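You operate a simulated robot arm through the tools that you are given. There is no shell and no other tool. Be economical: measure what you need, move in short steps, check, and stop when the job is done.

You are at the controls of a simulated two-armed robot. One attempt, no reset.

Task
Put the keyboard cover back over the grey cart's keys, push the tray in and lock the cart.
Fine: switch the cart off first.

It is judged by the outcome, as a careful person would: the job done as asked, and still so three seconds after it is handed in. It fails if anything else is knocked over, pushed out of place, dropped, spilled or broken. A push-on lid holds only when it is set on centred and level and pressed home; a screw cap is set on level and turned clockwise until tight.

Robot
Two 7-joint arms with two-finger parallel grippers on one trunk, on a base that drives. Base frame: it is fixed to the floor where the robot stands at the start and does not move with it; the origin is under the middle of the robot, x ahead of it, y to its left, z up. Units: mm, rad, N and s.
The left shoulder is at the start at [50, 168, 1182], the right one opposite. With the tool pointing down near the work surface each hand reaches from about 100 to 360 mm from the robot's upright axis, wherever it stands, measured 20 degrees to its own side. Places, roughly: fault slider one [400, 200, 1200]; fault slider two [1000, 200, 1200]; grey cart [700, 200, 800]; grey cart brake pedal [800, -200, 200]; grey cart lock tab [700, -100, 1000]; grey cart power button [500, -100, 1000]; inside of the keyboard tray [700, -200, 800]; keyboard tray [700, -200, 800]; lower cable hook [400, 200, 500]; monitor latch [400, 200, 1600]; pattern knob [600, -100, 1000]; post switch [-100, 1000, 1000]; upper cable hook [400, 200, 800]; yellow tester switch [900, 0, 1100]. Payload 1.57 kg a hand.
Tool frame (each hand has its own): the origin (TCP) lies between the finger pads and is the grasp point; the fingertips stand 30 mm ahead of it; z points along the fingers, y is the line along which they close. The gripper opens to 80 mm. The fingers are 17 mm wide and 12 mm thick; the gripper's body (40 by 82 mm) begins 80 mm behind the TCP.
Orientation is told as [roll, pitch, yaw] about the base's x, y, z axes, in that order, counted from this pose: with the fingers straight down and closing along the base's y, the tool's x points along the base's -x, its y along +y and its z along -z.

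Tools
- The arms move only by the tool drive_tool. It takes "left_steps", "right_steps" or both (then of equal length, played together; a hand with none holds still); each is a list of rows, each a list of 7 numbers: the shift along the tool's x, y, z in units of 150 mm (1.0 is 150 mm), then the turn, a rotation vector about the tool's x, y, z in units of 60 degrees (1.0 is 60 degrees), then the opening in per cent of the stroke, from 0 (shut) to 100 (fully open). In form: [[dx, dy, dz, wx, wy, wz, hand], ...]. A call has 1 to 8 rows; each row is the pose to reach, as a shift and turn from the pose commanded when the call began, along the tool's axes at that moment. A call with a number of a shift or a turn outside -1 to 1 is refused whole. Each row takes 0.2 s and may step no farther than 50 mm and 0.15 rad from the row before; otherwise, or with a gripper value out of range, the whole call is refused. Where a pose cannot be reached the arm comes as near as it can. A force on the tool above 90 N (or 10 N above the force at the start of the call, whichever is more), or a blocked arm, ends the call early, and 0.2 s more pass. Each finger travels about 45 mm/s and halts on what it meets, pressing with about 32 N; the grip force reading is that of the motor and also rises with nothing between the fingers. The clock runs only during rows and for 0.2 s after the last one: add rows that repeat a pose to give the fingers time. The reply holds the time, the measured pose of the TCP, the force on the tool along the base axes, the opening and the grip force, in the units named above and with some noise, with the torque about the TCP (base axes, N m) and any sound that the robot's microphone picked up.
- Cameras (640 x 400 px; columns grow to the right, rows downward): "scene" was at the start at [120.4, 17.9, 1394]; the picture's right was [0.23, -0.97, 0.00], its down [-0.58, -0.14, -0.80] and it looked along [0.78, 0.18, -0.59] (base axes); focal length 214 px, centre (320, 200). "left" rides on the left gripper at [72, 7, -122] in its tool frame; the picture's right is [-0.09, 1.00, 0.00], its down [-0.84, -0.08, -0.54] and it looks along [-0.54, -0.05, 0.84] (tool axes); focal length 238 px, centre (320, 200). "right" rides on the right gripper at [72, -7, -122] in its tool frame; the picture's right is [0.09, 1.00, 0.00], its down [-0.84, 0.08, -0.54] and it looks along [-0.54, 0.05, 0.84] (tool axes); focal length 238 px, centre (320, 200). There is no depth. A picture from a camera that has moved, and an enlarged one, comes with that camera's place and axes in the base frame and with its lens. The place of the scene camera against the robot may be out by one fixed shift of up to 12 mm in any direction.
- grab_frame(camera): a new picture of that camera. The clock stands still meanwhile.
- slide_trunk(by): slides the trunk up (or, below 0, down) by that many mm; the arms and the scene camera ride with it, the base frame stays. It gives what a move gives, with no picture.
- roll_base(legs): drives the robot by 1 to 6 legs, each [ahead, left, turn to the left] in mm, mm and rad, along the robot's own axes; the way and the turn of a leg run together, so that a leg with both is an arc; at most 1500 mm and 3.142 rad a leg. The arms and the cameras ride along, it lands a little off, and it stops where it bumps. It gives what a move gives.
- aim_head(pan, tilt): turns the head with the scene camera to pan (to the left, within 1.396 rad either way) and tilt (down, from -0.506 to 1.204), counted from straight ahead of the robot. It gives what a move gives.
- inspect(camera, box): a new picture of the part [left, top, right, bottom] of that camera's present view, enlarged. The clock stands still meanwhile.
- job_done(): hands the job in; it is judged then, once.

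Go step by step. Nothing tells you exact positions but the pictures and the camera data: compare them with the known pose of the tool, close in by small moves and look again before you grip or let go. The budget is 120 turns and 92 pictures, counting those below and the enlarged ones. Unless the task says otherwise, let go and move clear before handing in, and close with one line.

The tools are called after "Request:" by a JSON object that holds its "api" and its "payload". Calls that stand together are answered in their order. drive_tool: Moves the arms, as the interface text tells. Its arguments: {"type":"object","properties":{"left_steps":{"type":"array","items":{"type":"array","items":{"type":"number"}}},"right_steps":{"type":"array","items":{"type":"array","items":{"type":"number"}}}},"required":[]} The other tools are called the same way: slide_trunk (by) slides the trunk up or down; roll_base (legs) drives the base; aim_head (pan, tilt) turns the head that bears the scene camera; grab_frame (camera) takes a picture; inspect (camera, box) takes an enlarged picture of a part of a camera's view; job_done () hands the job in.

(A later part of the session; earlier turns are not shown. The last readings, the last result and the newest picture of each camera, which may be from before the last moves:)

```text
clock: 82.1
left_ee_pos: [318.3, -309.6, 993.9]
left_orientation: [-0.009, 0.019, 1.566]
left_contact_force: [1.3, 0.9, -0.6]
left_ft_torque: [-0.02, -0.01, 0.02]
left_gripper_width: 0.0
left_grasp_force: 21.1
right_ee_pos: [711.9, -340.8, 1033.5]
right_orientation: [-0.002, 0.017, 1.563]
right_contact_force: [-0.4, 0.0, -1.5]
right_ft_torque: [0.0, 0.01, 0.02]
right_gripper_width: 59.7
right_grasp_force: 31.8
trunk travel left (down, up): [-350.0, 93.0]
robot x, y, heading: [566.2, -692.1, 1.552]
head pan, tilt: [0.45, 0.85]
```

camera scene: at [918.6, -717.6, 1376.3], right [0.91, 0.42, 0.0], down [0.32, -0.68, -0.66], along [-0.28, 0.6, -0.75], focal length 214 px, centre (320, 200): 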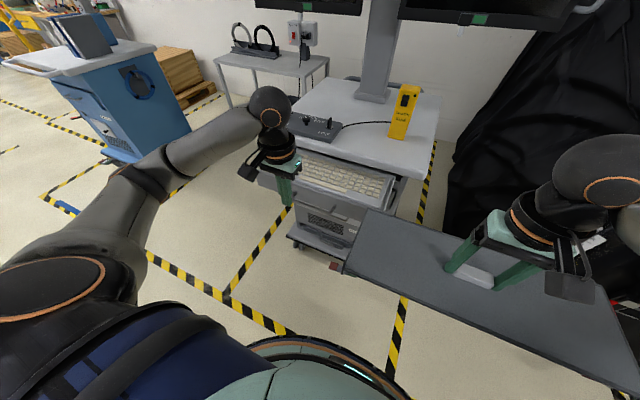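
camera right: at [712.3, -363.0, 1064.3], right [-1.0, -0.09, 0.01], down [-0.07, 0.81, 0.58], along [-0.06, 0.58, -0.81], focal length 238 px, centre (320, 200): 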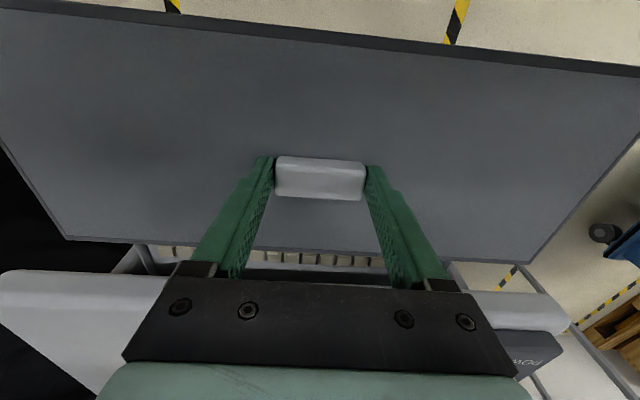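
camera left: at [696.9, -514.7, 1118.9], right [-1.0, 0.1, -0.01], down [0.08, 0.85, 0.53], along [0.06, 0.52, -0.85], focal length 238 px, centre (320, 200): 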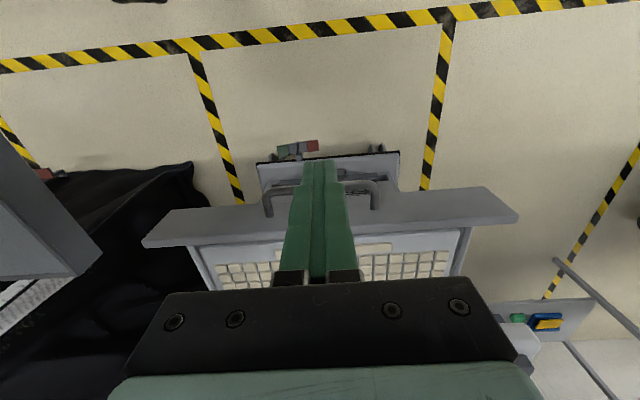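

Request:
{"api": "drive_tool", "payload": {"right_steps": [[-0.25, 0.01, 0, 0, -0.005, -0.004, 30], [-0.5, 0.02, 0.1, 0, -0.01, -0.008, 30], [-0.7, 0.025, 0.25, 0, -0.016, -0.008, 30], [-0.78, 0.025, 0.387, 0, -0.016, -0.008, 30]]}}

Request:
{"api": "aim_head", "payload": {"pan": -0.15, "tilt": 0.95}}

Request:
{"api": "inspect", "payload": {"camera": "scene", "box": [230, 90, 470, 270]}}

Request:
{"api": "inspect", "payload": {"camera": "left", "box": [0, 90, 320, 300]}}

```text
clock: 83.1
left_ee_pos: [317.8, -311.7, 994.5]
left_orientation: [-0.008, 0.018, 1.567]
left_contact_force: [0.1, -0.3, -0.5]
left_ft_torque: [-0.01, -0.01, 0.0]
left_gripper_width: 0.0
left_grasp_force: 21.7
right_ee_pos: [707.7, -224.3, 971.4]
right_orientation: [-0.002, 0.001, 1.574]
right_contact_force: [-0.3, -0.2, -0.4]
right_ft_torque: [-0.06, 0.02, -0.03]
right_gripper_width: 59.3
right_grasp_force: 31.9
trunk travel left (down, up): [-350.0, 93.0]
robot x, y, heading: [565.6, -690.5, 1.552]
head pan, tilt: [0.45, 0.85]
```

```text
clock: 84.1
left_ee_pos: [317.8, -310.4, 994.7]
left_orientation: [-0.009, 0.017, 1.567]
left_contact_force: [0.5, 0.0, 0.5]
left_ft_torque: [-0.01, 0.0, -0.02]
left_gripper_width: 0.0
left_grasp_force: 21.3
right_ee_pos: [707.6, -223.4, 971.8]
right_orientation: [-0.002, 0.0, 1.572]
right_contact_force: [-0.6, -0.8, -1.0]
right_ft_torque: [0.0, 0.01, -0.03]
right_gripper_width: 59.2
right_grasp_force: 31.9
trunk travel left (down, up): [-350.0, 93.0]
robot x, y, heading: [568.0, -692.7, 1.552]
head pan, tilt: [-0.15, 0.949]
```

```text
2.22 times, centred on (350, 180) of scene
camera zoom: at [576.1, -582.4, 1368.8], right [0.99, -0.17, 0.0], down [-0.13, -0.8, -0.58], along [0.1, 0.57, -0.81], focal length 477 px, centre (253, 244)
```

zoom: 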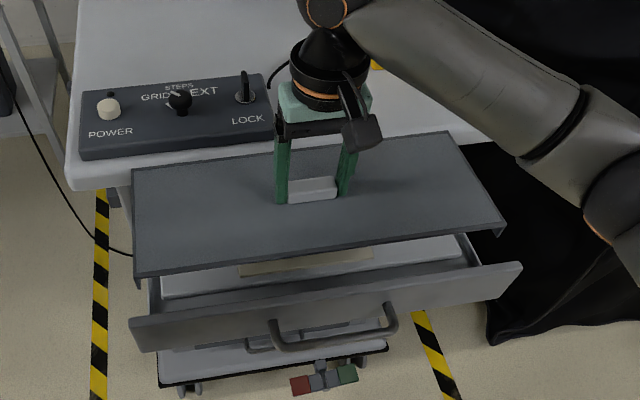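

```text
1.90 times, centred on (160, 195) of left
camera zoom: at [309.1, -381.0, 1118.7], right [-1.0, 0.09, -0.01], down [0.08, 0.85, 0.53], along [0.06, 0.52, -0.85], focal length 454 px, centre (625, 210)
```

zoom: 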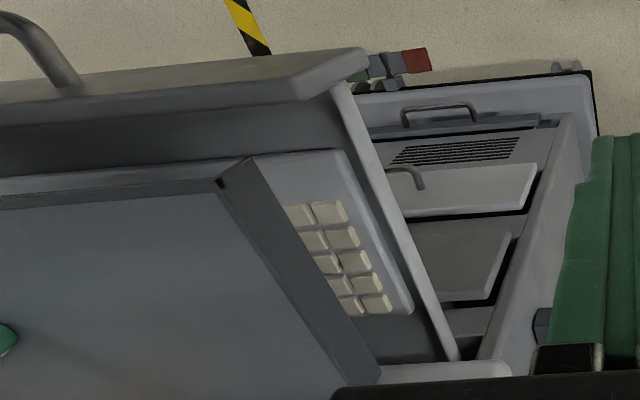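

Well placed: the cover is between the panel and the cart-top edge. I lower it gently in small steps.

Request:
{"api": "drive_tool", "payload": {"right_steps": [[0, 0, 0.06, 0, 0, 0, 30], [0, 0, 0.12, 0, 0, 0, 30], [0, 0, 0.17, 0, 0, 0, 30]]}}

Request:
{"api": "drive_tool", "payload": {"right_steps": [[0, 0, 0.04, 0, 0, 0, 30], [0, 0, 0.08, 0, 0, 0, 30], [0, 0, 0.12, 0, 0, 0, 30]]}}

Request:
{"api": "inspect", "payload": {"camera": "left", "box": [0, 90, 320, 300]}}

Request:
{"api": "grab_frame", "payload": {"camera": "right"}}

```text
clock: 84.9
left_ee_pos: [316.7, -311.1, 993.5]
left_orientation: [-0.01, 0.017, 1.568]
left_contact_force: [0.6, -0.2, 0.1]
left_ft_torque: [-0.04, 0.03, 0.0]
left_gripper_width: 0.0
left_grasp_force: 20.9
right_ee_pos: [707.7, -225.1, 945.4]
right_orientation: [-0.002, -0.001, 1.572]
right_contact_force: [-0.6, -0.1, -0.9]
right_ft_torque: [-0.03, 0.02, -0.01]
right_gripper_width: 59.6
right_grasp_force: 31.5
trunk travel left (down, up): [-350.0, 93.0]
robot x, y, heading: [564.9, -692.3, 1.554]
head pan, tilt: [-0.15, 0.949]
```

```text
clock: 85.7
left_ee_pos: [318.5, -311.2, 993.8]
left_orientation: [-0.009, 0.019, 1.568]
left_contact_force: [-0.3, 0.1, 0.4]
left_ft_torque: [0.0, -0.02, 0.01]
left_gripper_width: 0.0
left_grasp_force: 21.1
right_ee_pos: [710.4, -225.2, 929.0]
right_orientation: [-0.003, -0.001, 1.573]
right_contact_force: [0.8, -0.1, -1.3]
right_ft_torque: [0.01, 0.05, 0.03]
right_gripper_width: 59.6
right_grasp_force: 31.8
trunk travel left (down, up): [-350.0, 93.0]
robot x, y, heading: [563.2, -694.9, 1.555]
head pan, tilt: [-0.15, 0.949]
```

```text
1.90 times, centred on (160, 195) of left
camera zoom: at [309.2, -381.0, 1118.7], right [-1.0, 0.09, -0.01], down [0.08, 0.85, 0.53], along [0.06, 0.52, -0.85], focal length 454 px, centre (625, 210)
```

zoom: 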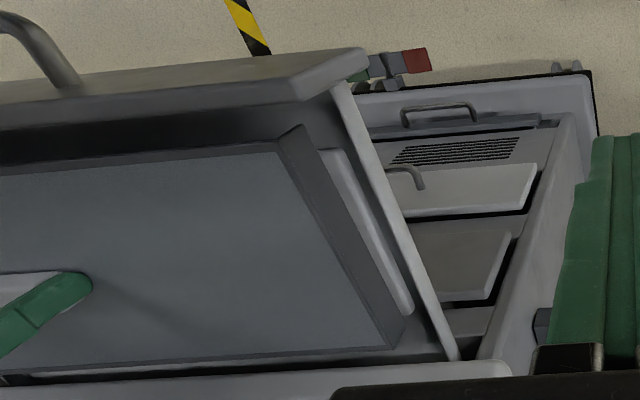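

```text
24 pictures are left
camera right: at [715.8, -298.1, 1049.9], right [-1.0, -0.09, 0.0], down [-0.08, 0.84, 0.54], along [-0.05, 0.54, -0.84], focal length 238 px, centre (320, 200)
```

right: 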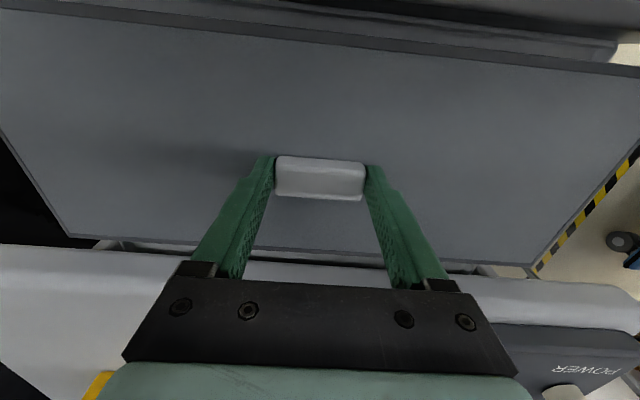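

The cover is inside the tray now, ~30 mm above the seat. I'll zoom in on both rear corners to check left–right centring.

Request:
{"api": "inspect", "payload": {"camera": "right", "box": [40, 220, 180, 290]}}

Request:
{"api": "inspect", "payload": {"camera": "right", "box": [430, 230, 570, 300]}}

```text
4.57 times, centred on (110, 255) of right
camera zoom: at [715.8, -298.1, 1049.9], right [-1.0, -0.09, 0.0], down [-0.08, 0.84, 0.54], along [-0.05, 0.54, -0.84], focal length 1090 px, centre (1280, -51)
```

zoom: 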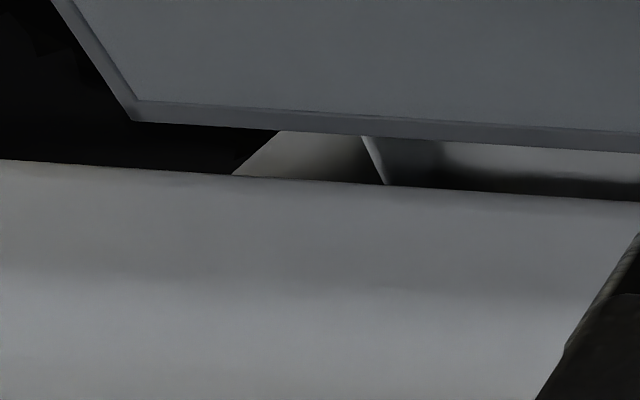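

```text
4.57 times, centred on (500, 265) of right
camera zoom: at [715.8, -298.1, 1049.9], right [-1.0, -0.09, 0.0], down [-0.08, 0.84, 0.54], along [-0.05, 0.54, -0.84], focal length 1090 px, centre (-503, -97)
```

zoom: 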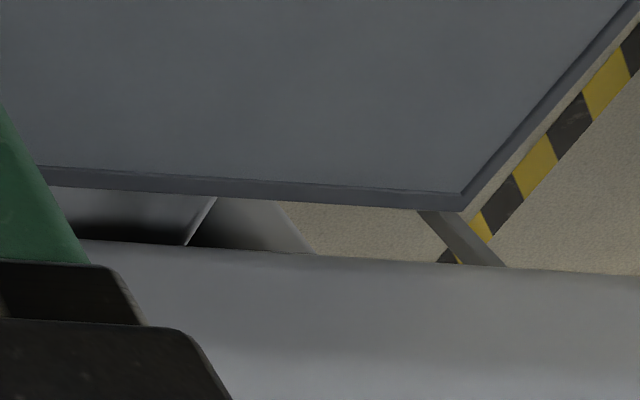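

In the same camera the tray's centre is ≈4 mm to +x of the cover's. I'll shift +4 mm in x and slide 27 mm rearwards, then check before seating.

Request:
{"api": "drive_tool", "payload": {"right_steps": [[-0.06, -0.013, 0, 0, 0, 0, 30], [-0.12, -0.027, 0, 0, 0, 0, 30], [-0.18, -0.027, 0, 0, 0, 0, 30], [-0.18, -0.027, 0.05, 0, 0, 0, 30]]}}

Request:
{"api": "inspect", "payload": {"camera": "left", "box": [0, 90, 320, 300]}}

Request:
{"api": "inspect", "payload": {"camera": "scene", "box": [230, 90, 470, 270]}}

```text
clock: 86.7
left_ee_pos: [318.1, -311.4, 994.8]
left_orientation: [-0.009, 0.017, 1.566]
left_contact_force: [-0.2, -0.1, 0.3]
left_ft_torque: [0.0, -0.01, 0.01]
left_gripper_width: 0.0
left_grasp_force: 21.1
right_ee_pos: [713.5, -196.8, 921.0]
right_orientation: [-0.001, -0.001, 1.573]
right_contact_force: [0.2, 0.3, -0.7]
right_ft_torque: [0.0, 0.01, 0.02]
right_gripper_width: 59.6
right_grasp_force: 32.3
trunk travel left (down, up): [-350.0, 93.0]
robot x, y, heading: [572.2, -688.2, 1.551]
head pan, tilt: [-0.15, 0.949]
```

```text
1.90 times, centred on (160, 195) of left
camera zoom: at [309.2, -381.0, 1118.7], right [-1.0, 0.09, -0.01], down [0.08, 0.85, 0.53], along [0.06, 0.52, -0.85], focal length 454 px, centre (625, 210)
```

zoom: 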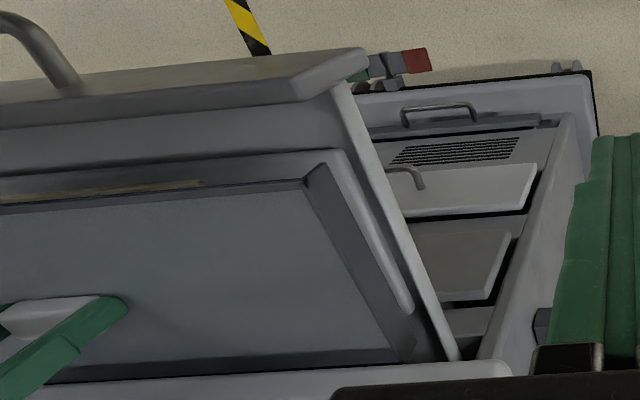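

```text
2.22 times, centred on (350, 180) of scene
camera zoom: at [576.2, -582.4, 1368.8], right [0.99, -0.17, 0.0], down [-0.14, -0.8, -0.58], along [0.1, 0.57, -0.81], focal length 477 px, centre (253, 244)
```

zoom: 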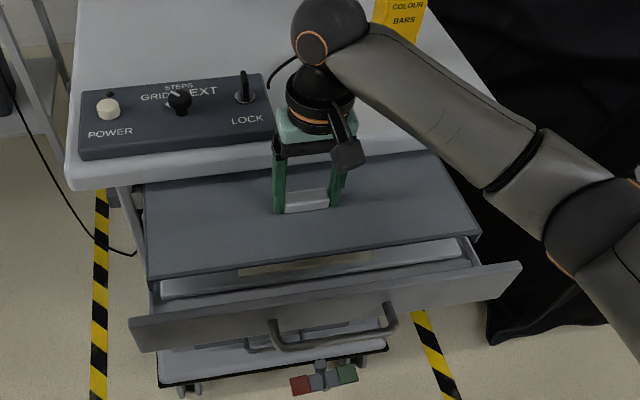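

Front-left corner tracks the keyboard plate's corner well; the rear overhangs slightly more, so I correct 3 mm towards me and lower in fine steps.

Request:
{"api": "drive_tool", "payload": {"right_steps": [[0.02, 0, 0.02, 0, 0, 0, 30], [0.02, 0, 0.04, 0, 0, 0, 30], [0.02, 0, 0.06, 0, 0, 0, 30], [0.02, 0, 0.08, 0, 0, 0, 30]]}}

Request:
{"api": "inspect", "payload": {"camera": "left", "box": [0, 90, 320, 300]}}

```text
clock: 87.7
left_ee_pos: [317.5, -311.5, 994.7]
left_orientation: [-0.009, 0.017, 1.567]
left_contact_force: [-0.1, -0.1, -0.3]
left_ft_torque: [0.0, 0.02, 0.01]
left_gripper_width: 0.1
left_grasp_force: 21.3
right_ee_pos: [711.6, -199.9, 909.5]
right_orientation: [-0.001, -0.001, 1.573]
right_contact_force: [0.2, -0.2, -0.9]
right_ft_torque: [-0.01, 0.01, 0.0]
right_gripper_width: 59.2
right_grasp_force: 31.8
trunk travel left (down, up): [-350.0, 93.0]
robot x, y, heading: [568.3, -692.6, 1.554]
head pan, tilt: [-0.15, 0.949]
```

```text
1.90 times, centred on (160, 195) of left
camera zoom: at [309.2, -381.0, 1118.7], right [-1.0, 0.09, -0.01], down [0.08, 0.85, 0.53], along [0.06, 0.52, -0.85], focal length 454 px, centre (625, 210)
```

zoom: 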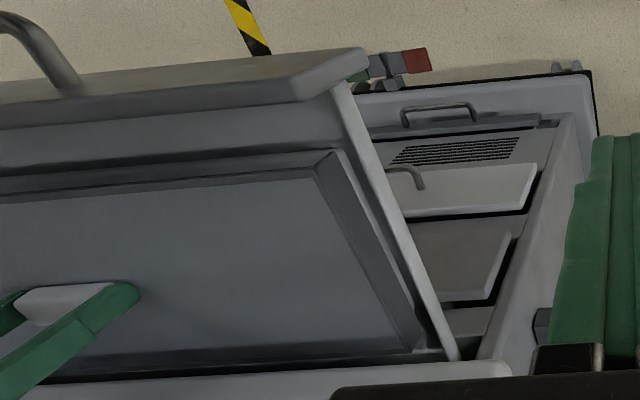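

Tracking well, about to straddle the plate. Continue down gently.

Request:
{"api": "drive_tool", "payload": {"right_steps": [[0, 0, 0.015, 0, 0, 0, 30], [0, 0, 0.03, 0, 0, 0, 30], [0, 0, 0.045, 0, 0, 0, 30], [0, 0, 0.06, 0, 0, 0, 30]]}}

Request:
{"api": "inspect", "payload": {"camera": "left", "box": [0, 90, 320, 300]}}

```text
clock: 88.7
left_ee_pos: [318.5, -310.6, 994.7]
left_orientation: [-0.007, 0.019, 1.566]
left_contact_force: [0.3, 0.0, -0.4]
left_ft_torque: [0.02, -0.02, 0.01]
left_gripper_width: 0.0
left_grasp_force: 21.2
right_ee_pos: [713.4, -201.2, 900.3]
right_orientation: [-0.001, 0.001, 1.573]
right_contact_force: [0.3, 0.0, -0.7]
right_ft_torque: [-0.01, 0.01, 0.06]
right_gripper_width: 59.2
right_grasp_force: 32.0
trunk travel left (down, up): [-350.0, 93.0]
robot x, y, heading: [562.9, -694.1, 1.553]
head pan, tilt: [-0.15, 0.949]
```

```text
1.90 times, centred on (160, 195) of left
camera zoom: at [309.2, -381.0, 1118.7], right [-1.0, 0.09, -0.01], down [0.08, 0.85, 0.53], along [0.06, 0.52, -0.85], focal length 454 px, centre (625, 210)
```

zoom: 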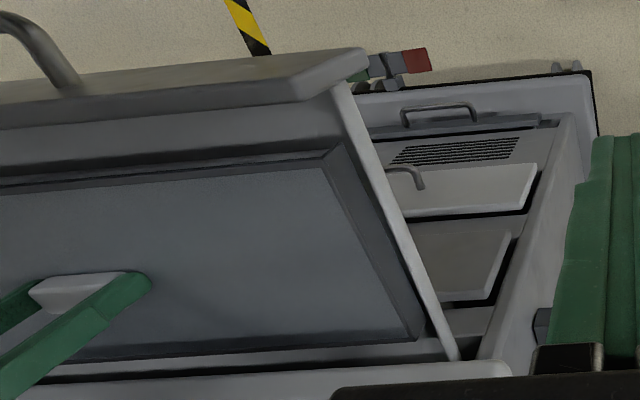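

The cover now hides the plate edge, with no contact yet. Continue in 2 mm steps.

Request:
{"api": "drive_tool", "payload": {"right_steps": [[0, 0, 0.013, 0, 0, 0, 30], [0, 0, 0.027, 0, 0, 0, 30], [0, 0, 0.04, 0, 0, 0, 30], [0, 0, 0.053, 0, 0, 0, 30]]}}

```text
clock: 89.7
left_ee_pos: [317.4, -311.6, 994.1]
left_orientation: [-0.009, 0.019, 1.567]
left_contact_force: [-0.1, 0.3, -0.3]
left_ft_torque: [-0.03, 0.02, -0.02]
left_gripper_width: 0.0
left_grasp_force: 21.0
right_ee_pos: [712.3, -200.4, 891.7]
right_orientation: [-0.002, -0.001, 1.573]
right_contact_force: [-0.2, -1.0, -1.6]
right_ft_torque: [-0.01, -0.02, 0.01]
right_gripper_width: 59.5
right_grasp_force: 31.8
trunk travel left (down, up): [-350.0, 93.0]
robot x, y, heading: [572.0, -692.9, 1.553]
head pan, tilt: [-0.15, 0.949]
```

Request:
{"api": "drive_tool", "payload": {"right_steps": [[0, 0, 0.013, 0, 0, 0, 30], [0, 0, 0.027, 0, 0, 0, 30], [0, 0, 0.04, 0, 0, 0, 30], [0, 0, 0.053, 0, 0, 0, 30]]}}

Request:
{"api": "inspect", "payload": {"camera": "left", "box": [0, 90, 320, 300]}}

```text
clock: 90.7
left_ee_pos: [318.2, -312.3, 995.5]
left_orientation: [-0.01, 0.018, 1.568]
left_contact_force: [0.8, 0.2, 0.1]
left_ft_torque: [-0.02, 0.0, 0.0]
left_gripper_width: 0.2
left_grasp_force: 21.0
right_ee_pos: [713.2, -200.0, 886.6]
right_orientation: [-0.003, -0.003, 1.573]
right_contact_force: [1.6, -0.7, 11.3]
right_ft_torque: [0.95, 0.16, -0.07]
right_gripper_width: 59.4
right_grasp_force: 32.5
trunk travel left (down, up): [-350.0, 93.0]
robot x, y, heading: [566.2, -690.8, 1.558]
head pan, tilt: [-0.15, 0.949]
```

```text
1.90 times, centred on (160, 195) of left
camera zoom: at [309.1, -381.9, 1119.2], right [-1.0, 0.09, -0.01], down [0.08, 0.85, 0.53], along [0.06, 0.53, -0.85], focal length 454 px, centre (625, 210)
```

zoom: 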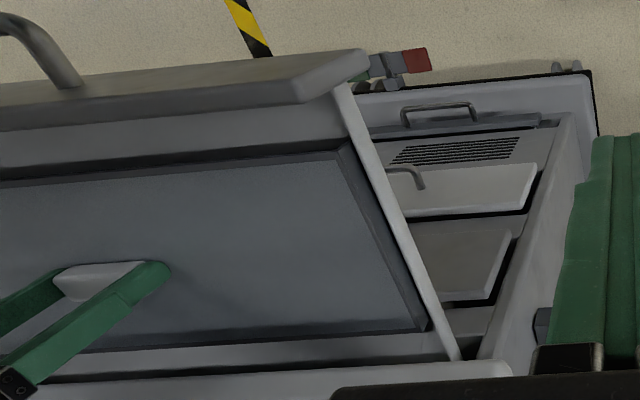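

First contact is at the rear edge only (torque says ≈84 mm behind the grip), so the cover sits a few mm too far forward. I raise 5 mm, shift 5 mm rearwards and lower again.

Request:
{"api": "drive_tool", "payload": {"right_steps": [[0, 0, -0.035, 0, 0, 0, 30], [-0.033, 0, -0.035, 0, 0, 0, 30], [-0.033, 0, -0.01, 0, 0, 0, 30], [-0.033, 0, 0.005, 0, 0, 0, 30], [-0.033, 0, 0.015, 0, 0, 0, 30]]}}

```text
clock: 91.9
left_ee_pos: [318.5, -312.5, 995.3]
left_orientation: [-0.008, 0.014, 1.568]
left_contact_force: [0.4, -1.0, -0.9]
left_ft_torque: [0.01, 0.02, 0.01]
left_gripper_width: 0.2
left_grasp_force: 21.5
right_ee_pos: [713.6, -195.5, 885.7]
right_orientation: [-0.001, -0.006, 1.572]
right_contact_force: [1.5, 1.3, 22.5]
right_ft_torque: [-0.79, 0.05, 0.12]
right_gripper_width: 59.5
right_grasp_force: 32.3
trunk travel left (down, up): [-350.0, 93.0]
robot x, y, heading: [565.9, -692.6, 1.554]
head pan, tilt: [-0.15, 0.949]
```

Now both edges carry (pressure near the middle). I'll press a bit further and listen for a click.

Request:
{"api": "drive_tool", "payload": {"right_steps": [[0.005, 0, 0.01, 0, 0, 0, 30], [0.007, 0, 0.02, 0, 0, 0, 30], [0.007, 0, 0.03, 0, 0, 0, 30]]}}

Request:
{"api": "inspect", "payload": {"camera": "scene", "box": [230, 90, 470, 270]}}

Request:
{"api": "inspect", "payload": {"camera": "left", "box": [0, 90, 320, 300]}}

```text
clock: 92.7
left_ee_pos: [316.5, -315.3, 996.6]
left_orientation: [-0.009, 0.013, 1.568]
left_contact_force: [0.2, 0.0, 0.4]
left_ft_torque: [0.0, 0.01, -0.02]
left_gripper_width: 0.1
left_grasp_force: 21.2
right_ee_pos: [712.9, -196.7, 886.0]
right_orientation: [0.002, -0.016, 1.574]
right_contact_force: [5.7, 0.2, 48.3]
right_ft_torque: [-1.02, -0.1, 0.45]
right_gripper_width: 59.4
right_grasp_force: 31.8
trunk travel left (down, up): [-350.0, 93.0]
robot x, y, heading: [567.7, -691.1, 1.55]
head pan, tilt: [-0.15, 0.949]
```

```text
2.22 times, centred on (350, 180) of scene
camera zoom: at [575.5, -586.5, 1369.6], right [0.99, -0.17, 0.0], down [-0.14, -0.8, -0.59], along [0.1, 0.58, -0.81], focal length 477 px, centre (253, 244)
```

zoom: 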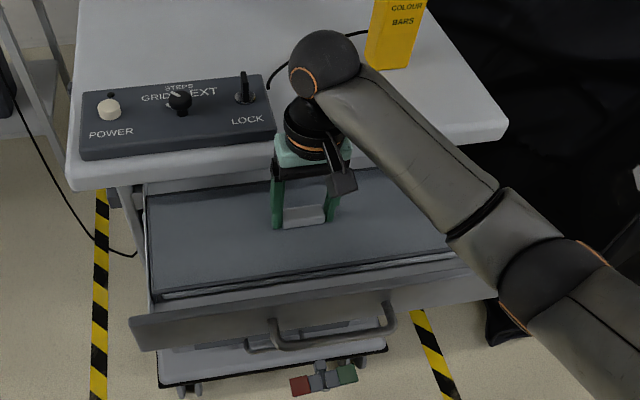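

```text
1.90 times, centred on (160, 195) of left
camera zoom: at [308.7, -384.2, 1120.2], right [-1.0, 0.09, -0.01], down [0.07, 0.84, 0.53], along [0.06, 0.53, -0.85], focal length 454 px, centre (625, 210)
```

zoom: 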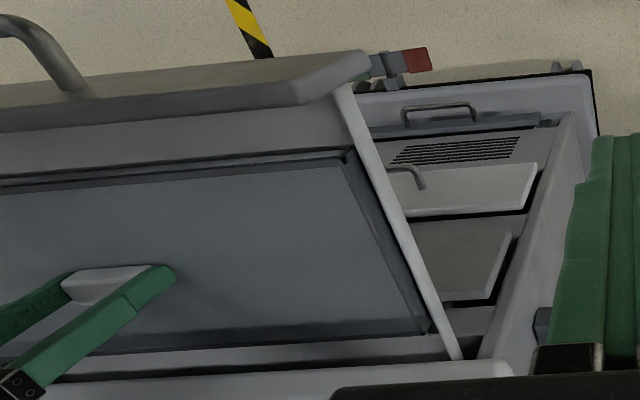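

The cover rests solidly at a constant height (48 N, no further travel). I ease off, release the grip, lift clear and inspect how it sits.

Request:
{"api": "drive_tool", "payload": {"right_steps": [[0, 0, -0.025, 0, 0, 0, 30], [0, 0, -0.025, 0, 0, 0, 60], [0, 0, -0.025, 0, 0, 0, 100], [0, 0, -0.025, 0, 0, 0, 100], [0, 0, -0.2, 0, 0, 0, 100], [0, 0, -0.5, 0, 0, 0, 100], [0.1, 0, -0.8, 0, 0, 0, 100], [0.3, 0, -0.9, 0, 0, 0, 100]]}}

Request:
{"api": "grab_frame", "payload": {"camera": "right"}}

Request:
{"api": "inspect", "payload": {"camera": "scene", "box": [230, 90, 470, 270]}}

```text
clock: 94.5
left_ee_pos: [317.5, -312.0, 994.9]
left_orientation: [-0.008, 0.016, 1.568]
left_contact_force: [0.1, -0.3, 0.1]
left_ft_torque: [0.0, 0.01, -0.01]
left_gripper_width: 0.0
left_grasp_force: 21.5
right_ee_pos: [712.0, -245.4, 1011.8]
right_orientation: [-0.005, 0.003, 1.573]
right_contact_force: [-1.0, 0.4, 0.2]
right_ft_torque: [0.04, 0.05, -0.01]
right_gripper_width: 80.0
right_grasp_force: 0.1
trunk travel left (down, up): [-350.0, 93.0]
robot x, y, heading: [568.8, -692.4, 1.554]
head pan, tilt: [-0.15, 0.949]
```

```text
14 pictures are left
camera right: at [718.7, -318.6, 1132.2], right [-1.0, -0.09, 0.0], down [-0.08, 0.84, 0.54], along [-0.05, 0.54, -0.84], focal length 238 px, centre (320, 200)
```

right: 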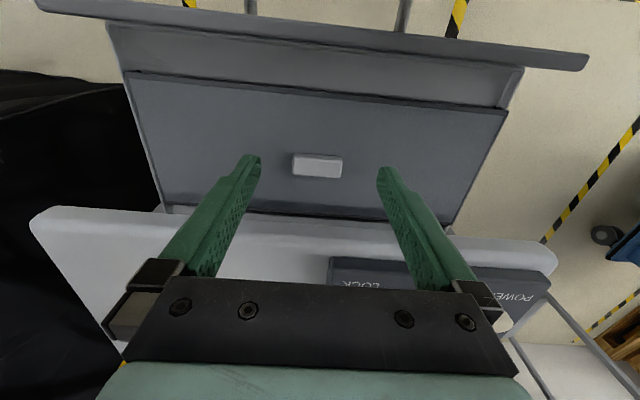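

```text
2.22 times, centred on (350, 180) of scene
camera zoom: at [576.2, -582.8, 1368.8], right [0.99, -0.17, 0.0], down [-0.14, -0.8, -0.58], along [0.1, 0.57, -0.81], focal length 477 px, centre (253, 244)
```

zoom: 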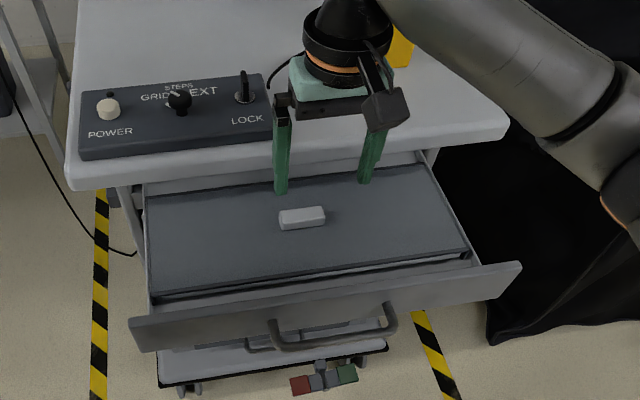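

The cover sits level inside the tray, evenly between the walls. Now I'll close the right fingers, bring them in front of the tray handle and lower to push the tray in.

Request:
{"api": "drive_tool", "payload": {"right_steps": [[0.25, 0, 0, 0, 0, 0, 50], [0.5, 0, 0, 0, 0, 0, 0], [0.75, 0, 0, 0, 0, 0, 0], [1.0, 0, 0.0, 0, 0, 0, 0]]}}

Request:
{"api": "drive_tool", "payload": {"right_steps": [[0.08, 0, 0.25, 0, 0, 0, 0], [0.08, 0, 0.5, 0, 0, 0, 0], [0.08, 0, 0.75, 0, 0, 0, 0], [0.08, 0, 0.96, 0, 0, 0, 0]]}}

Request:
{"api": "grab_frame", "payload": {"camera": "scene"}}

```text
clock: 95.5
left_ee_pos: [317.7, -312.1, 994.3]
left_orientation: [-0.009, 0.018, 1.565]
left_contact_force: [0.4, -0.4, -0.4]
left_ft_torque: [0.0, -0.01, 0.03]
left_gripper_width: 0.4
left_grasp_force: 21.1
right_ee_pos: [712.9, -393.9, 1011.6]
right_orientation: [-0.001, 0.001, 1.571]
right_contact_force: [0.6, 0.8, 0.6]
right_ft_torque: [-0.01, -0.02, -0.01]
right_gripper_width: 0.0
right_grasp_force: 3.3
trunk travel left (down, up): [-350.0, 93.0]
robot x, y, heading: [567.7, -693.4, 1.555]
head pan, tilt: [-0.15, 0.949]
```

```text
clock: 96.5
left_ee_pos: [318.3, -311.2, 993.2]
left_orientation: [-0.009, 0.017, 1.567]
left_contact_force: [0.5, 0.9, 0.3]
left_ft_torque: [0.03, 0.01, 0.03]
left_gripper_width: 0.0
left_grasp_force: 20.6
right_ee_pos: [714.2, -405.3, 868.5]
right_orientation: [-0.001, -0.002, 1.574]
right_contact_force: [0.0, 0.6, 0.0]
right_ft_torque: [-0.02, 0.0, 0.04]
right_gripper_width: 0.0
right_grasp_force: 21.5
trunk travel left (down, up): [-350.0, 93.0]
robot x, y, heading: [567.4, -693.1, 1.552]
head pan, tilt: [-0.15, 0.949]
```

```text
12 pictures are left
camera scene: at [576.2, -582.5, 1368.8], right [0.99, -0.17, 0.0], down [-0.14, -0.8, -0.58], along [0.1, 0.57, -0.81], focal length 214 px, centre (320, 200)
```

scene: 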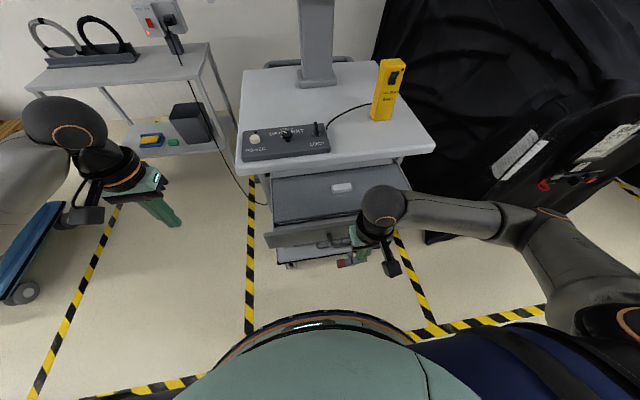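

Fingers are in front of the handle. I push the tray in smoothly.

Request:
{"api": "drive_tool", "payload": {"right_steps": [[-0.12, 0, 0, 0, 0, 0, 0], [-0.24, 0, 0, 0, 0, 0, 0], [-0.36, 0, 0, 0, 0, 0, 0], [-0.48, 0, 0, 0, 0, 0, 0], [-0.6, 0, 0, 0, 0, 0, 0], [-0.72, 0, 0, 0, 0, 0, 0], [-0.84, 0, 0, 0, 0, 0, 0], [-0.96, 0, 0, 0, 0, 0, 0]]}}

Request:
{"api": "inspect", "payload": {"camera": "scene", "box": [230, 90, 470, 270]}}

```text
clock: 98.3
left_ee_pos: [317.7, -310.8, 994.3]
left_orientation: [-0.008, 0.018, 1.569]
left_contact_force: [0.2, -0.3, 0.1]
left_ft_torque: [-0.03, 0.01, 0.0]
left_gripper_width: 0.0
left_grasp_force: 21.0
right_ee_pos: [712.1, -260.4, 869.1]
right_orientation: [-0.002, 0.001, 1.571]
right_contact_force: [0.0, 0.1, 0.3]
right_ft_torque: [-0.01, 0.01, -0.04]
right_gripper_width: 0.1
right_grasp_force: 21.2
trunk travel left (down, up): [-350.0, 93.0]
robot x, y, heading: [568.6, -692.4, 1.55]
head pan, tilt: [-0.15, 0.949]
```

```text
2.22 times, centred on (350, 180) of scene
camera zoom: at [576.0, -582.2, 1368.7], right [0.99, -0.17, 0.0], down [-0.14, -0.8, -0.58], along [0.1, 0.57, -0.81], focal length 477 px, centre (253, 244)
```

zoom: 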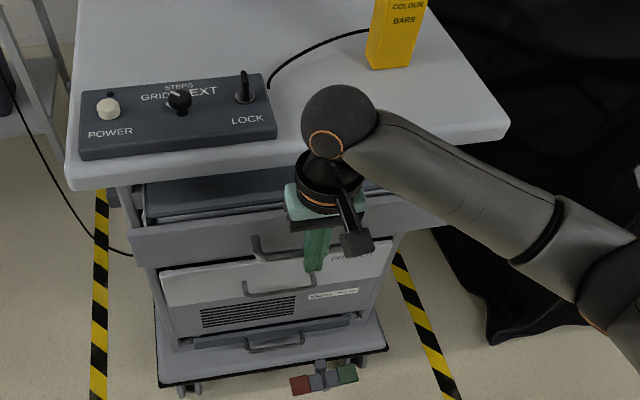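

The tray is sliding freely. Continue until it stops.

Request:
{"api": "drive_tool", "payload": {"right_steps": [[-0.08, 0, 0, 0, 0, 0, 0], [-0.16, 0, 0, 0, 0, 0, 0], [-0.24, 0, 0, 0, 0, 0, 0], [-0.32, 0, 0, 0, 0, 0, 0], [-0.4, 0, 0, 0, 0, 0, 0], [-0.44, 0, 0, 0, 0, 0, 0]]}}

Request:
{"api": "inspect", "payload": {"camera": "scene", "box": [230, 90, 470, 270]}}

```text
clock: 99.7
left_ee_pos: [318.2, -311.5, 994.9]
left_orientation: [-0.009, 0.02, 1.568]
left_contact_force: [1.1, -0.6, -0.1]
left_ft_torque: [0.01, 0.02, 0.02]
left_gripper_width: 0.0
left_grasp_force: 21.2
right_ee_pos: [711.4, -193.8, 868.0]
right_orientation: [-0.001, -0.002, 1.574]
right_contact_force: [0.1, -1.1, -0.9]
right_ft_torque: [-0.05, -0.04, -0.05]
right_gripper_width: 0.1
right_grasp_force: 21.4
trunk travel left (down, up): [-350.0, 93.0]
robot x, y, heading: [563.7, -688.7, 1.557]
head pan, tilt: [-0.15, 0.949]
```

```text
2.22 times, centred on (350, 180) of scene
camera zoom: at [576.0, -582.6, 1368.8], right [0.99, -0.17, 0.0], down [-0.14, -0.8, -0.58], along [0.1, 0.57, -0.81], focal length 477 px, centre (253, 244)
```

zoom: 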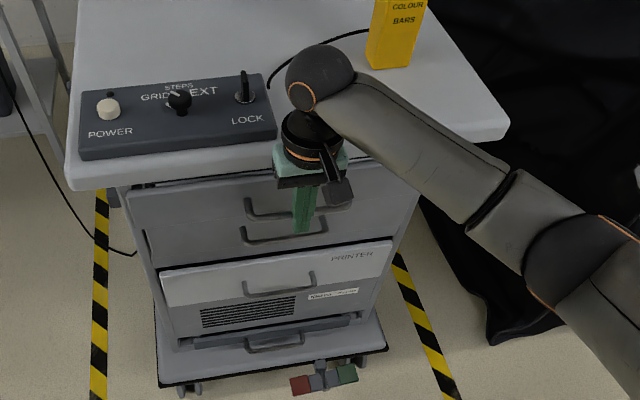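

Almost closed. A few more mm until it meets its stop.

Request:
{"api": "drive_tool", "payload": {"right_steps": [[-0.03, 0, 0, 0, 0, 0, 0], [-0.06, 0, 0, 0, 0, 0, 0], [-0.09, 0, 0, 0, 0, 0, 0], [-0.12, 0, 0, 0, 0, 0, 0]]}}

```text
clock: 100.7
left_ee_pos: [318.4, -311.1, 994.2]
left_orientation: [-0.009, 0.016, 1.568]
left_contact_force: [0.2, -0.3, 0.0]
left_ft_torque: [0.0, 0.01, 0.0]
left_gripper_width: 0.0
left_grasp_force: 21.0
right_ee_pos: [714.4, -176.2, 868.8]
right_orientation: [-0.002, 0.001, 1.574]
right_contact_force: [-0.1, 0.0, 0.1]
right_ft_torque: [0.0, -0.02, -0.03]
right_gripper_width: 0.1
right_grasp_force: 21.0
trunk travel left (down, up): [-350.0, 93.0]
robot x, y, heading: [566.6, -691.1, 1.556]
head pan, tilt: [-0.15, 0.949]
```

No resistance yet; let me look before going on.

Request:
{"api": "grab_frame", "payload": {"camera": "right"}}

Request:
{"api": "grab_frame", "payload": {"camera": "left"}}

```text
9 pictures are left
camera right: at [719.9, -249.7, 989.9], right [-1.0, -0.09, 0.0], down [-0.08, 0.84, 0.54], along [-0.05, 0.54, -0.84], focal length 238 px, centre (320, 200)
```

right: 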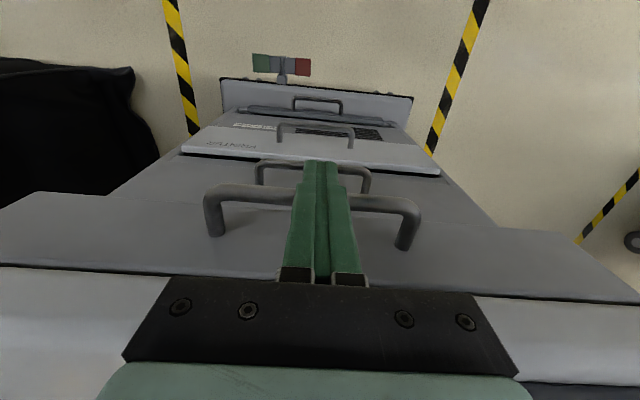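

```text
8 pictures are left
camera left: at [309.1, -381.1, 1118.7], right [-1.0, 0.09, -0.01], down [0.08, 0.85, 0.53], along [0.06, 0.52, -0.85], focal length 238 px, centre (320, 200)
```

left: 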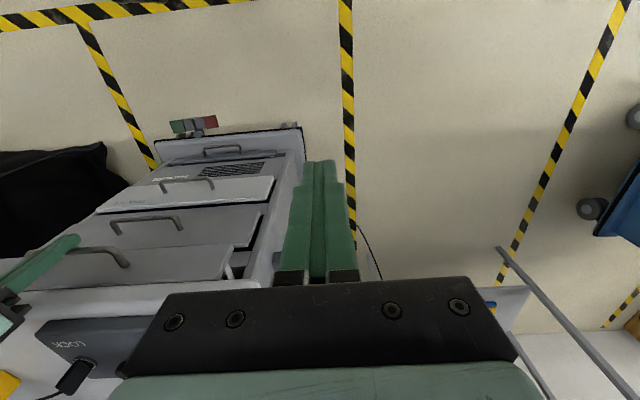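

The fingers bear on the handle bar and the panel still stands slightly proud. Continue in small pushes, watching the force.

Request:
{"api": "drive_tool", "payload": {"right_steps": [[-0.02, 0, -0.03, 0, 0, 0, 0], [-0.04, 0, -0.03, 0, 0, 0, 0], [-0.06, 0, -0.03, 0, 0, 0, 0], [-0.08, 0, -0.03, 0, 0, 0, 0]]}}

Request:
{"api": "drive_tool", "payload": {"right_steps": [[-0.02, 0, 0, 0, 0, 0, 0], [-0.04, 0, 0, 0, 0, 0, 0], [-0.06, 0, 0, 0, 0, 0, 0]]}}

```text
clock: 101.7
left_ee_pos: [317.7, -311.7, 994.5]
left_orientation: [-0.008, 0.018, 1.567]
left_contact_force: [-0.4, -0.4, -0.4]
left_ft_torque: [0.03, 0.0, -0.03]
left_gripper_width: 0.0
left_grasp_force: 20.9
right_ee_pos: [711.9, -163.0, 874.3]
right_orientation: [-0.001, 0.0, 1.572]
right_contact_force: [-0.3, -1.4, 0.5]
right_ft_torque: [-0.01, -0.01, 0.0]
right_gripper_width: 0.0
right_grasp_force: 21.0
trunk travel left (down, up): [-350.0, 93.0]
robot x, y, heading: [565.8, -689.5, 1.554]
head pan, tilt: [-0.15, 0.949]
```

```text
clock: 102.5
left_ee_pos: [318.1, -311.0, 993.4]
left_orientation: [-0.008, 0.018, 1.565]
left_contact_force: [0.1, 0.4, 0.3]
left_ft_torque: [-0.01, -0.04, -0.02]
left_gripper_width: 0.0
left_grasp_force: 21.0
right_ee_pos: [713.7, -155.8, 871.7]
right_orientation: [-0.002, 0.0, 1.572]
right_contact_force: [0.0, -1.5, -1.2]
right_ft_torque: [0.0, 0.04, 0.01]
right_gripper_width: 0.0
right_grasp_force: 21.3
trunk travel left (down, up): [-350.0, 93.0]
robot x, y, heading: [567.7, -691.2, 1.554]
head pan, tilt: [-0.15, 0.949]
```

Request:
{"api": "drive_tool", "payload": {"right_steps": [[-0.02, 0, 0, 0, 0, 0, 0], [-0.04, 0, 0, 0, 0, 0, 0], [-0.06, 0, 0, 0, 0, 0, 0], [-0.08, 0, 0, 0, 0, 0, 0]]}}

Request:
{"api": "inspect", "payload": {"camera": "left", "box": [0, 110, 320, 310]}}

```text
clock: 103.5
left_ee_pos: [317.7, -314.6, 995.6]
left_orientation: [-0.007, 0.014, 1.569]
left_contact_force: [-0.5, 1.0, 0.0]
left_ft_torque: [0.01, 0.02, 0.0]
left_gripper_width: 0.1
left_grasp_force: 21.5
right_ee_pos: [713.1, -148.1, 872.0]
right_orientation: [-0.004, 0.005, 1.575]
right_contact_force: [0.9, -29.2, 1.7]
right_ft_torque: [1.96, 0.03, -0.17]
right_gripper_width: 0.0
right_grasp_force: 21.2
trunk travel left (down, up): [-350.0, 93.0]
robot x, y, heading: [567.4, -693.9, 1.556]
head pan, tilt: [-0.15, 0.949]
```

```text
2.00 times, centred on (160, 210) of left
camera zoom: at [309.3, -384.0, 1119.8], right [-1.0, 0.1, -0.01], down [0.08, 0.84, 0.53], along [0.06, 0.53, -0.85], focal length 477 px, centre (640, 180)
```

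zoom: 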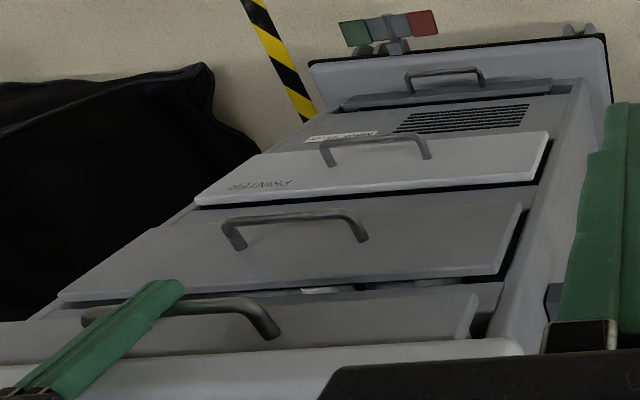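

The torque shows the fingers' upper part now touches the cart-top edge rather than the bar. I'll back off, tilt the fingertips forward ~15°, and push the bar again to make sure the tray is at its stop.

Request:
{"api": "drive_tool", "payload": {"right_steps": [[0.1, 0, 0, 0, 0, 0, 0], [0.12, 0, 0, 0, -0.12, 0, 0], [0.12, 0, 0, 0, -0.25, 0, 0], [0.06, 0, 0, 0, -0.25, 0, 0], [0.02, 0, 0, 0, -0.25, 0, 0], [0, 0, 0, 0, -0.25, 0, 0]]}}

Request:
{"api": "drive_tool", "payload": {"right_steps": [[-0.02, 0, 0, 0, 0, 0, 0], [-0.04, 0, 0, 0, 0, 0, 0], [-0.06, 0, 0, 0, 0, 0, 0]]}}

```text
clock: 104.9
left_ee_pos: [316.2, -311.4, 994.2]
left_orientation: [-0.009, 0.018, 1.567]
left_contact_force: [0.0, 0.2, 0.0]
left_ft_torque: [0.05, 0.01, 0.01]
left_gripper_width: 0.0
left_grasp_force: 21.8
right_ee_pos: [711.7, -142.9, 873.6]
right_orientation: [-0.002, -0.265, 1.572]
right_contact_force: [0.5, -0.4, -0.2]
right_ft_torque: [-0.01, -0.01, 0.03]
right_gripper_width: 0.0
right_grasp_force: 21.1
trunk travel left (down, up): [-350.0, 93.0]
robot x, y, heading: [568.5, -692.2, 1.556]
head pan, tilt: [-0.15, 0.949]
```

```text
clock: 105.7
left_ee_pos: [317.8, -312.9, 994.9]
left_orientation: [-0.009, 0.013, 1.567]
left_contact_force: [0.2, 0.0, -0.4]
left_ft_torque: [0.01, 0.0, 0.0]
left_gripper_width: 0.0
left_grasp_force: 21.4
right_ee_pos: [713.7, -140.9, 873.5]
right_orientation: [-0.004, -0.251, 1.576]
right_contact_force: [-1.9, -37.2, -4.4]
right_ft_torque: [0.96, -0.02, -0.26]
right_gripper_width: 0.1
right_grasp_force: 21.0
trunk travel left (down, up): [-350.0, 93.0]
robot x, y, heading: [567.8, -688.9, 1.556]
head pan, tilt: [-0.15, 0.949]
```

Firm stop again (37 N). I'll back away, straighten and look at the front with the right camera.

Request:
{"api": "drive_tool", "payload": {"right_steps": [[0.1, 0, 0, 0, 0.0, 0, 0], [0.3, 0, 0, 0, 0.12, 0, 0], [0.5, 0, -0.1, 0, 0.24, 0, 0], [0.75, 0, -0.3, 0, 0.24, 0, 0], [0.9, 0, -0.5, 0, 0.24, 0, 0]]}}

Request:
{"api": "grab_frame", "payload": {"camera": "right"}}

```text
clock: 106.9
left_ee_pos: [318.9, -312.4, 995.0]
left_orientation: [-0.009, 0.018, 1.567]
left_contact_force: [0.6, -0.2, 0.3]
left_ft_torque: [-0.05, -0.02, -0.03]
left_gripper_width: 0.0
left_grasp_force: 21.5
right_ee_pos: [712.3, -286.5, 917.6]
right_orientation: [-0.002, -0.009, 1.573]
right_contact_force: [-0.4, 0.5, -0.8]
right_ft_torque: [-0.01, -0.02, 0.02]
right_gripper_width: 0.1
right_grasp_force: 20.9
trunk travel left (down, up): [-350.0, 93.0]
robot x, y, heading: [567.1, -696.4, 1.556]
head pan, tilt: [-0.15, 0.949]
```

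```text
6 pictures are left
camera right: at [718.7, -360.2, 1038.5], right [-1.0, -0.09, 0.0], down [-0.08, 0.83, 0.55], along [-0.05, 0.55, -0.84], focal length 238 px, centre (320, 200)
```

right: 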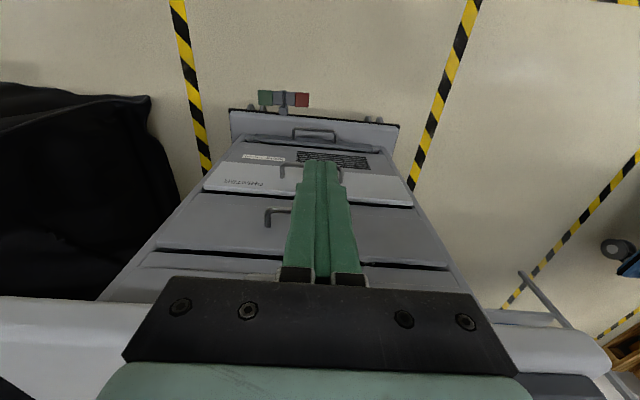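

The tray front lies in line with the other drawers, so it's in. Next: the lock tab at about [649, -64, 975–1010], a thin upright blade. I'll raise the right hand, drive 80 mm closer and position above it.

Request:
{"api": "drive_tool", "payload": {"right_steps": [[0.1, 0.1, -0.3, 0, 0, 0, 50], [0.1, 0.2, -0.6, 0, 0, 0, 60], [0.1, 0.3, -0.9, 0, 0, 0, 60], [0.0, 0.4, -1.0, 0, 0, 0, 60]]}}

Request:
{"api": "roll_base", "payload": {"legs": [[80, 0, 0]]}}

```text
clock: 107.9
left_ee_pos: [317.1, -311.6, 993.8]
left_orientation: [-0.009, 0.017, 1.568]
left_contact_force: [-0.1, -0.3, -0.5]
left_ft_torque: [-0.03, -0.01, 0.0]
left_gripper_width: 0.0
left_grasp_force: 21.1
right_ee_pos: [652.6, -286.8, 1064.7]
right_orientation: [-0.003, -0.009, 1.574]
right_contact_force: [0.1, 0.0, -0.5]
right_ft_torque: [0.0, -0.01, -0.02]
right_gripper_width: 47.8
right_grasp_force: 0.0
trunk travel left (down, up): [-350.0, 93.0]
robot x, y, heading: [571.1, -691.7, 1.552]
head pan, tilt: [-0.15, 0.949]
```

```text
clock: 108.9
left_ee_pos: [318.3, -233.2, 994.2]
left_orientation: [-0.007, 0.017, 1.568]
left_contact_force: [-0.4, -0.5, -0.2]
left_ft_torque: [-0.05, 0.06, -0.03]
left_gripper_width: 0.0
left_grasp_force: 21.6
right_ee_pos: [654.7, -207.7, 1064.4]
right_orientation: [-0.001, -0.009, 1.575]
right_contact_force: [0.6, 0.6, -1.0]
right_ft_torque: [0.02, 0.0, 0.0]
right_gripper_width: 47.8
right_grasp_force: 0.1
trunk travel left (down, up): [-350.0, 93.0]
robot x, y, heading: [568.9, -614.7, 1.557]
head pan, tilt: [-0.15, 0.949]
```

Request:
{"api": "drive_tool", "payload": {"right_steps": [[-0.2, 0, 0, 0, 0, 0, 60], [-0.4, 0, 0, 0, 0, 0, 60], [-0.55, 0, 0, 0, 0, 0, 60]]}}

Request:
{"api": "inspect", "payload": {"camera": "right", "box": [200, 110, 520, 310]}}

```text
clock: 109.7
left_ee_pos: [319.6, -232.5, 993.8]
left_orientation: [-0.008, 0.019, 1.569]
left_contact_force: [-0.6, -0.4, -0.7]
left_ft_torque: [0.02, 0.02, -0.01]
left_gripper_width: 0.0
left_grasp_force: 21.1
right_ee_pos: [652.5, -123.4, 1064.0]
right_orientation: [-0.002, -0.011, 1.574]
right_contact_force: [0.5, -0.7, -0.2]
right_ft_torque: [-0.02, 0.02, 0.0]
right_gripper_width: 48.2
right_grasp_force: 0.1
trunk travel left (down, up): [-350.0, 93.0]
robot x, y, heading: [568.1, -618.7, 1.554]
head pan, tilt: [-0.15, 0.949]
```

```text
2.00 times, centred on (360, 210) of right
camera zoom: at [658.8, -198.5, 1184.4], right [-1.0, -0.1, 0.0], down [-0.08, 0.83, 0.55], along [-0.05, 0.55, -0.84], focal length 477 px, centre (240, 180)
```

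zoom: 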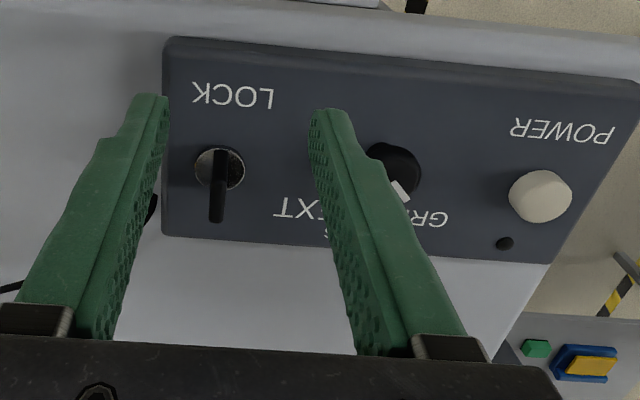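

Very clear: the lock blade stands on its disc with axis ≈ [657, -66], thin along x, so the fingers fit either side of it. I move over it and lower around it.

Request:
{"api": "drive_tool", "payload": {"right_steps": [[-0.2, -0.015, 0, 0, 0, 0, 50], [-0.385, -0.03, 0, 0, 0, 0, 50], [-0.385, -0.03, 0.15, 0, 0, 0, 50], [-0.385, -0.03, 0.25, 0, 0, 0, 50], [-0.385, -0.03, 0.31, 0, 0, 0, 50]]}}

Request:
{"api": "inspect", "payload": {"camera": "right", "box": [220, 110, 420, 235]}}

```text
clock: 110.9
left_ee_pos: [318.6, -232.8, 994.4]
left_orientation: [-0.006, 0.016, 1.569]
left_contact_force: [-0.2, -0.9, 0.0]
left_ft_torque: [-0.01, -0.03, -0.02]
left_gripper_width: 0.0
left_grasp_force: 21.3
right_ee_pos: [657.5, -66.6, 1019.8]
right_orientation: [-0.001, -0.01, 1.574]
right_contact_force: [-0.5, -0.3, 0.1]
right_ft_torque: [0.0, 0.02, -0.01]
right_gripper_width: 40.1
right_grasp_force: 0.0
trunk travel left (down, up): [-350.0, 93.0]
robot x, y, heading: [568.3, -614.4, 1.558]
head pan, tilt: [-0.15, 0.949]
```

```text
3.20 times, centred on (320, 172) of right
camera zoom: at [664.0, -141.3, 1140.0], right [-1.0, -0.1, 0.0], down [-0.08, 0.83, 0.55], along [-0.05, 0.55, -0.83], focal length 763 px, centre (320, 288)
```

zoom: 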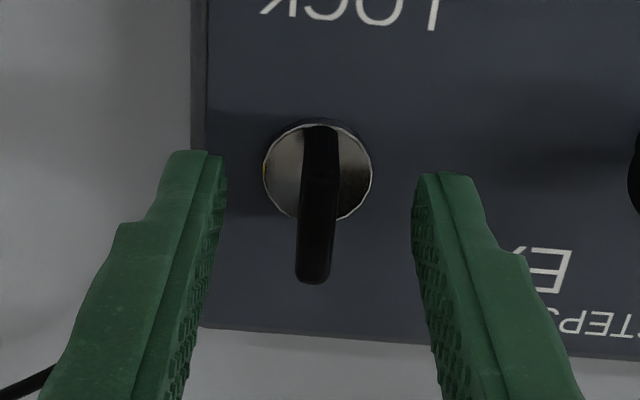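

Centred nicely around the blade. Lower 5 mm and close.

Request:
{"api": "drive_tool", "payload": {"right_steps": [[0, 0, 0.02, 0, 0, 0, 50], [0, 0, 0.035, 0, 0, 0, 50], [0, 0, 0.035, 0, 0, 0, 0], [0, 0, 0.035, 0, 0, 0, 0], [0, 0, 0.035, 0, 0, 0, 0], [0, 0, 0.035, 0, 0, 0, 0]]}}

```text
clock: 112.3
left_ee_pos: [317.8, -233.6, 994.2]
left_orientation: [-0.009, 0.018, 1.571]
left_contact_force: [0.1, 1.4, -0.2]
left_ft_torque: [-0.02, 0.05, -0.02]
left_gripper_width: 0.2
left_grasp_force: 21.5
right_ee_pos: [658.5, -66.9, 1013.4]
right_orientation: [-0.002, -0.011, 1.574]
right_contact_force: [-2.8, 0.2, 0.2]
right_ft_torque: [0.18, 0.17, -0.15]
right_gripper_width: 7.9
right_grasp_force: 27.0
trunk travel left (down, up): [-350.0, 93.0]
robot x, y, heading: [564.8, -615.4, 1.55]
head pan, tilt: [-0.15, 0.949]
```

Gripped the blade (7.9 mm). I try a small clockwise turn and read the torque.

Request:
{"api": "drive_tool", "payload": {"right_steps": [[0, 0, 0, 0, 0, 0.1, 0], [0, 0, 0, 0, 0, 0.2, 0], [0, 0, 0, 0, 0, 0.3, 0]]}}

```text
clock: 113.1
left_ee_pos: [317.4, -233.9, 993.5]
left_orientation: [-0.011, 0.017, 1.569]
left_contact_force: [0.0, -0.1, 0.6]
left_ft_torque: [0.02, 0.02, -0.02]
left_gripper_width: 0.0
left_grasp_force: 21.1
right_ee_pos: [654.4, -65.9, 1013.3]
right_orientation: [0.003, -0.009, 1.262]
right_contact_force: [-19.5, -0.6, -3.5]
right_ft_torque: [0.27, -0.04, 0.2]
right_gripper_width: 7.7
right_grasp_force: 26.8
trunk travel left (down, up): [-350.0, 93.0]
robot x, y, heading: [570.8, -612.3, 1.557]
head pan, tilt: [-0.15, 0.949]
```

It turned 0.31 rad with a sideways pull; let me verify with one picture that the blade itself is turning.

Request:
{"api": "inspect", "payload": {"camera": "right", "box": [220, 110, 420, 235]}}

```text
3.20 times, centred on (320, 172) of right
camera zoom: at [639.5, -140.0, 1133.7], right [-0.98, 0.21, 0.0], down [0.18, 0.82, 0.55], along [0.12, 0.54, -0.83], focal length 763 px, centre (320, 288)
```

zoom: 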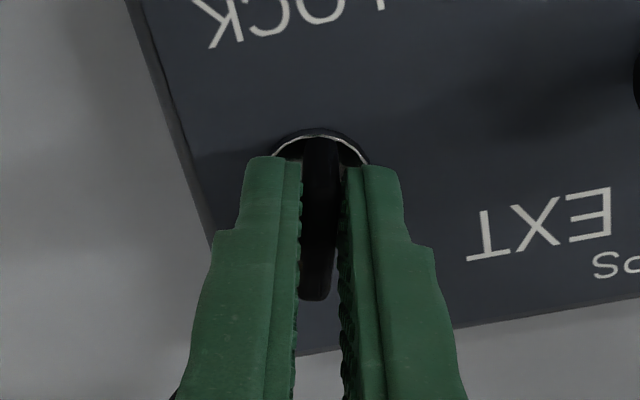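

The blade turns with the fingers. I continue clockwise, following the pivot's small arc.

Request:
{"api": "drive_tool", "payload": {"right_steps": [[0, 0.025, 0, 0, 0, 0.125, 0], [-0.002, 0.036, 0, 0, 0, 0.25, 0], [-0.004, 0.046, 0, 0, 0, 0.375, 0], [-0.006, 0.054, 0, 0, 0, 0.5, 0]]}}

```text
clock: 114.1
left_ee_pos: [317.5, -233.1, 994.0]
left_orientation: [-0.007, 0.018, 1.568]
left_contact_force: [0.2, -0.7, -0.1]
left_ft_torque: [0.01, 0.0, 0.01]
left_gripper_width: 0.1
left_grasp_force: 21.1
right_ee_pos: [651.1, -63.6, 1011.8]
right_orientation: [0.0, -0.01, 0.732]
right_contact_force: [-11.5, -4.7, -9.6]
right_ft_torque: [-0.04, 0.01, 0.05]
right_gripper_width: 8.0
right_grasp_force: 26.8
trunk travel left (down, up): [-350.0, 93.0]
robot x, y, heading: [569.1, -617.6, 1.559]
head pan, tilt: [-0.15, 0.949]
```

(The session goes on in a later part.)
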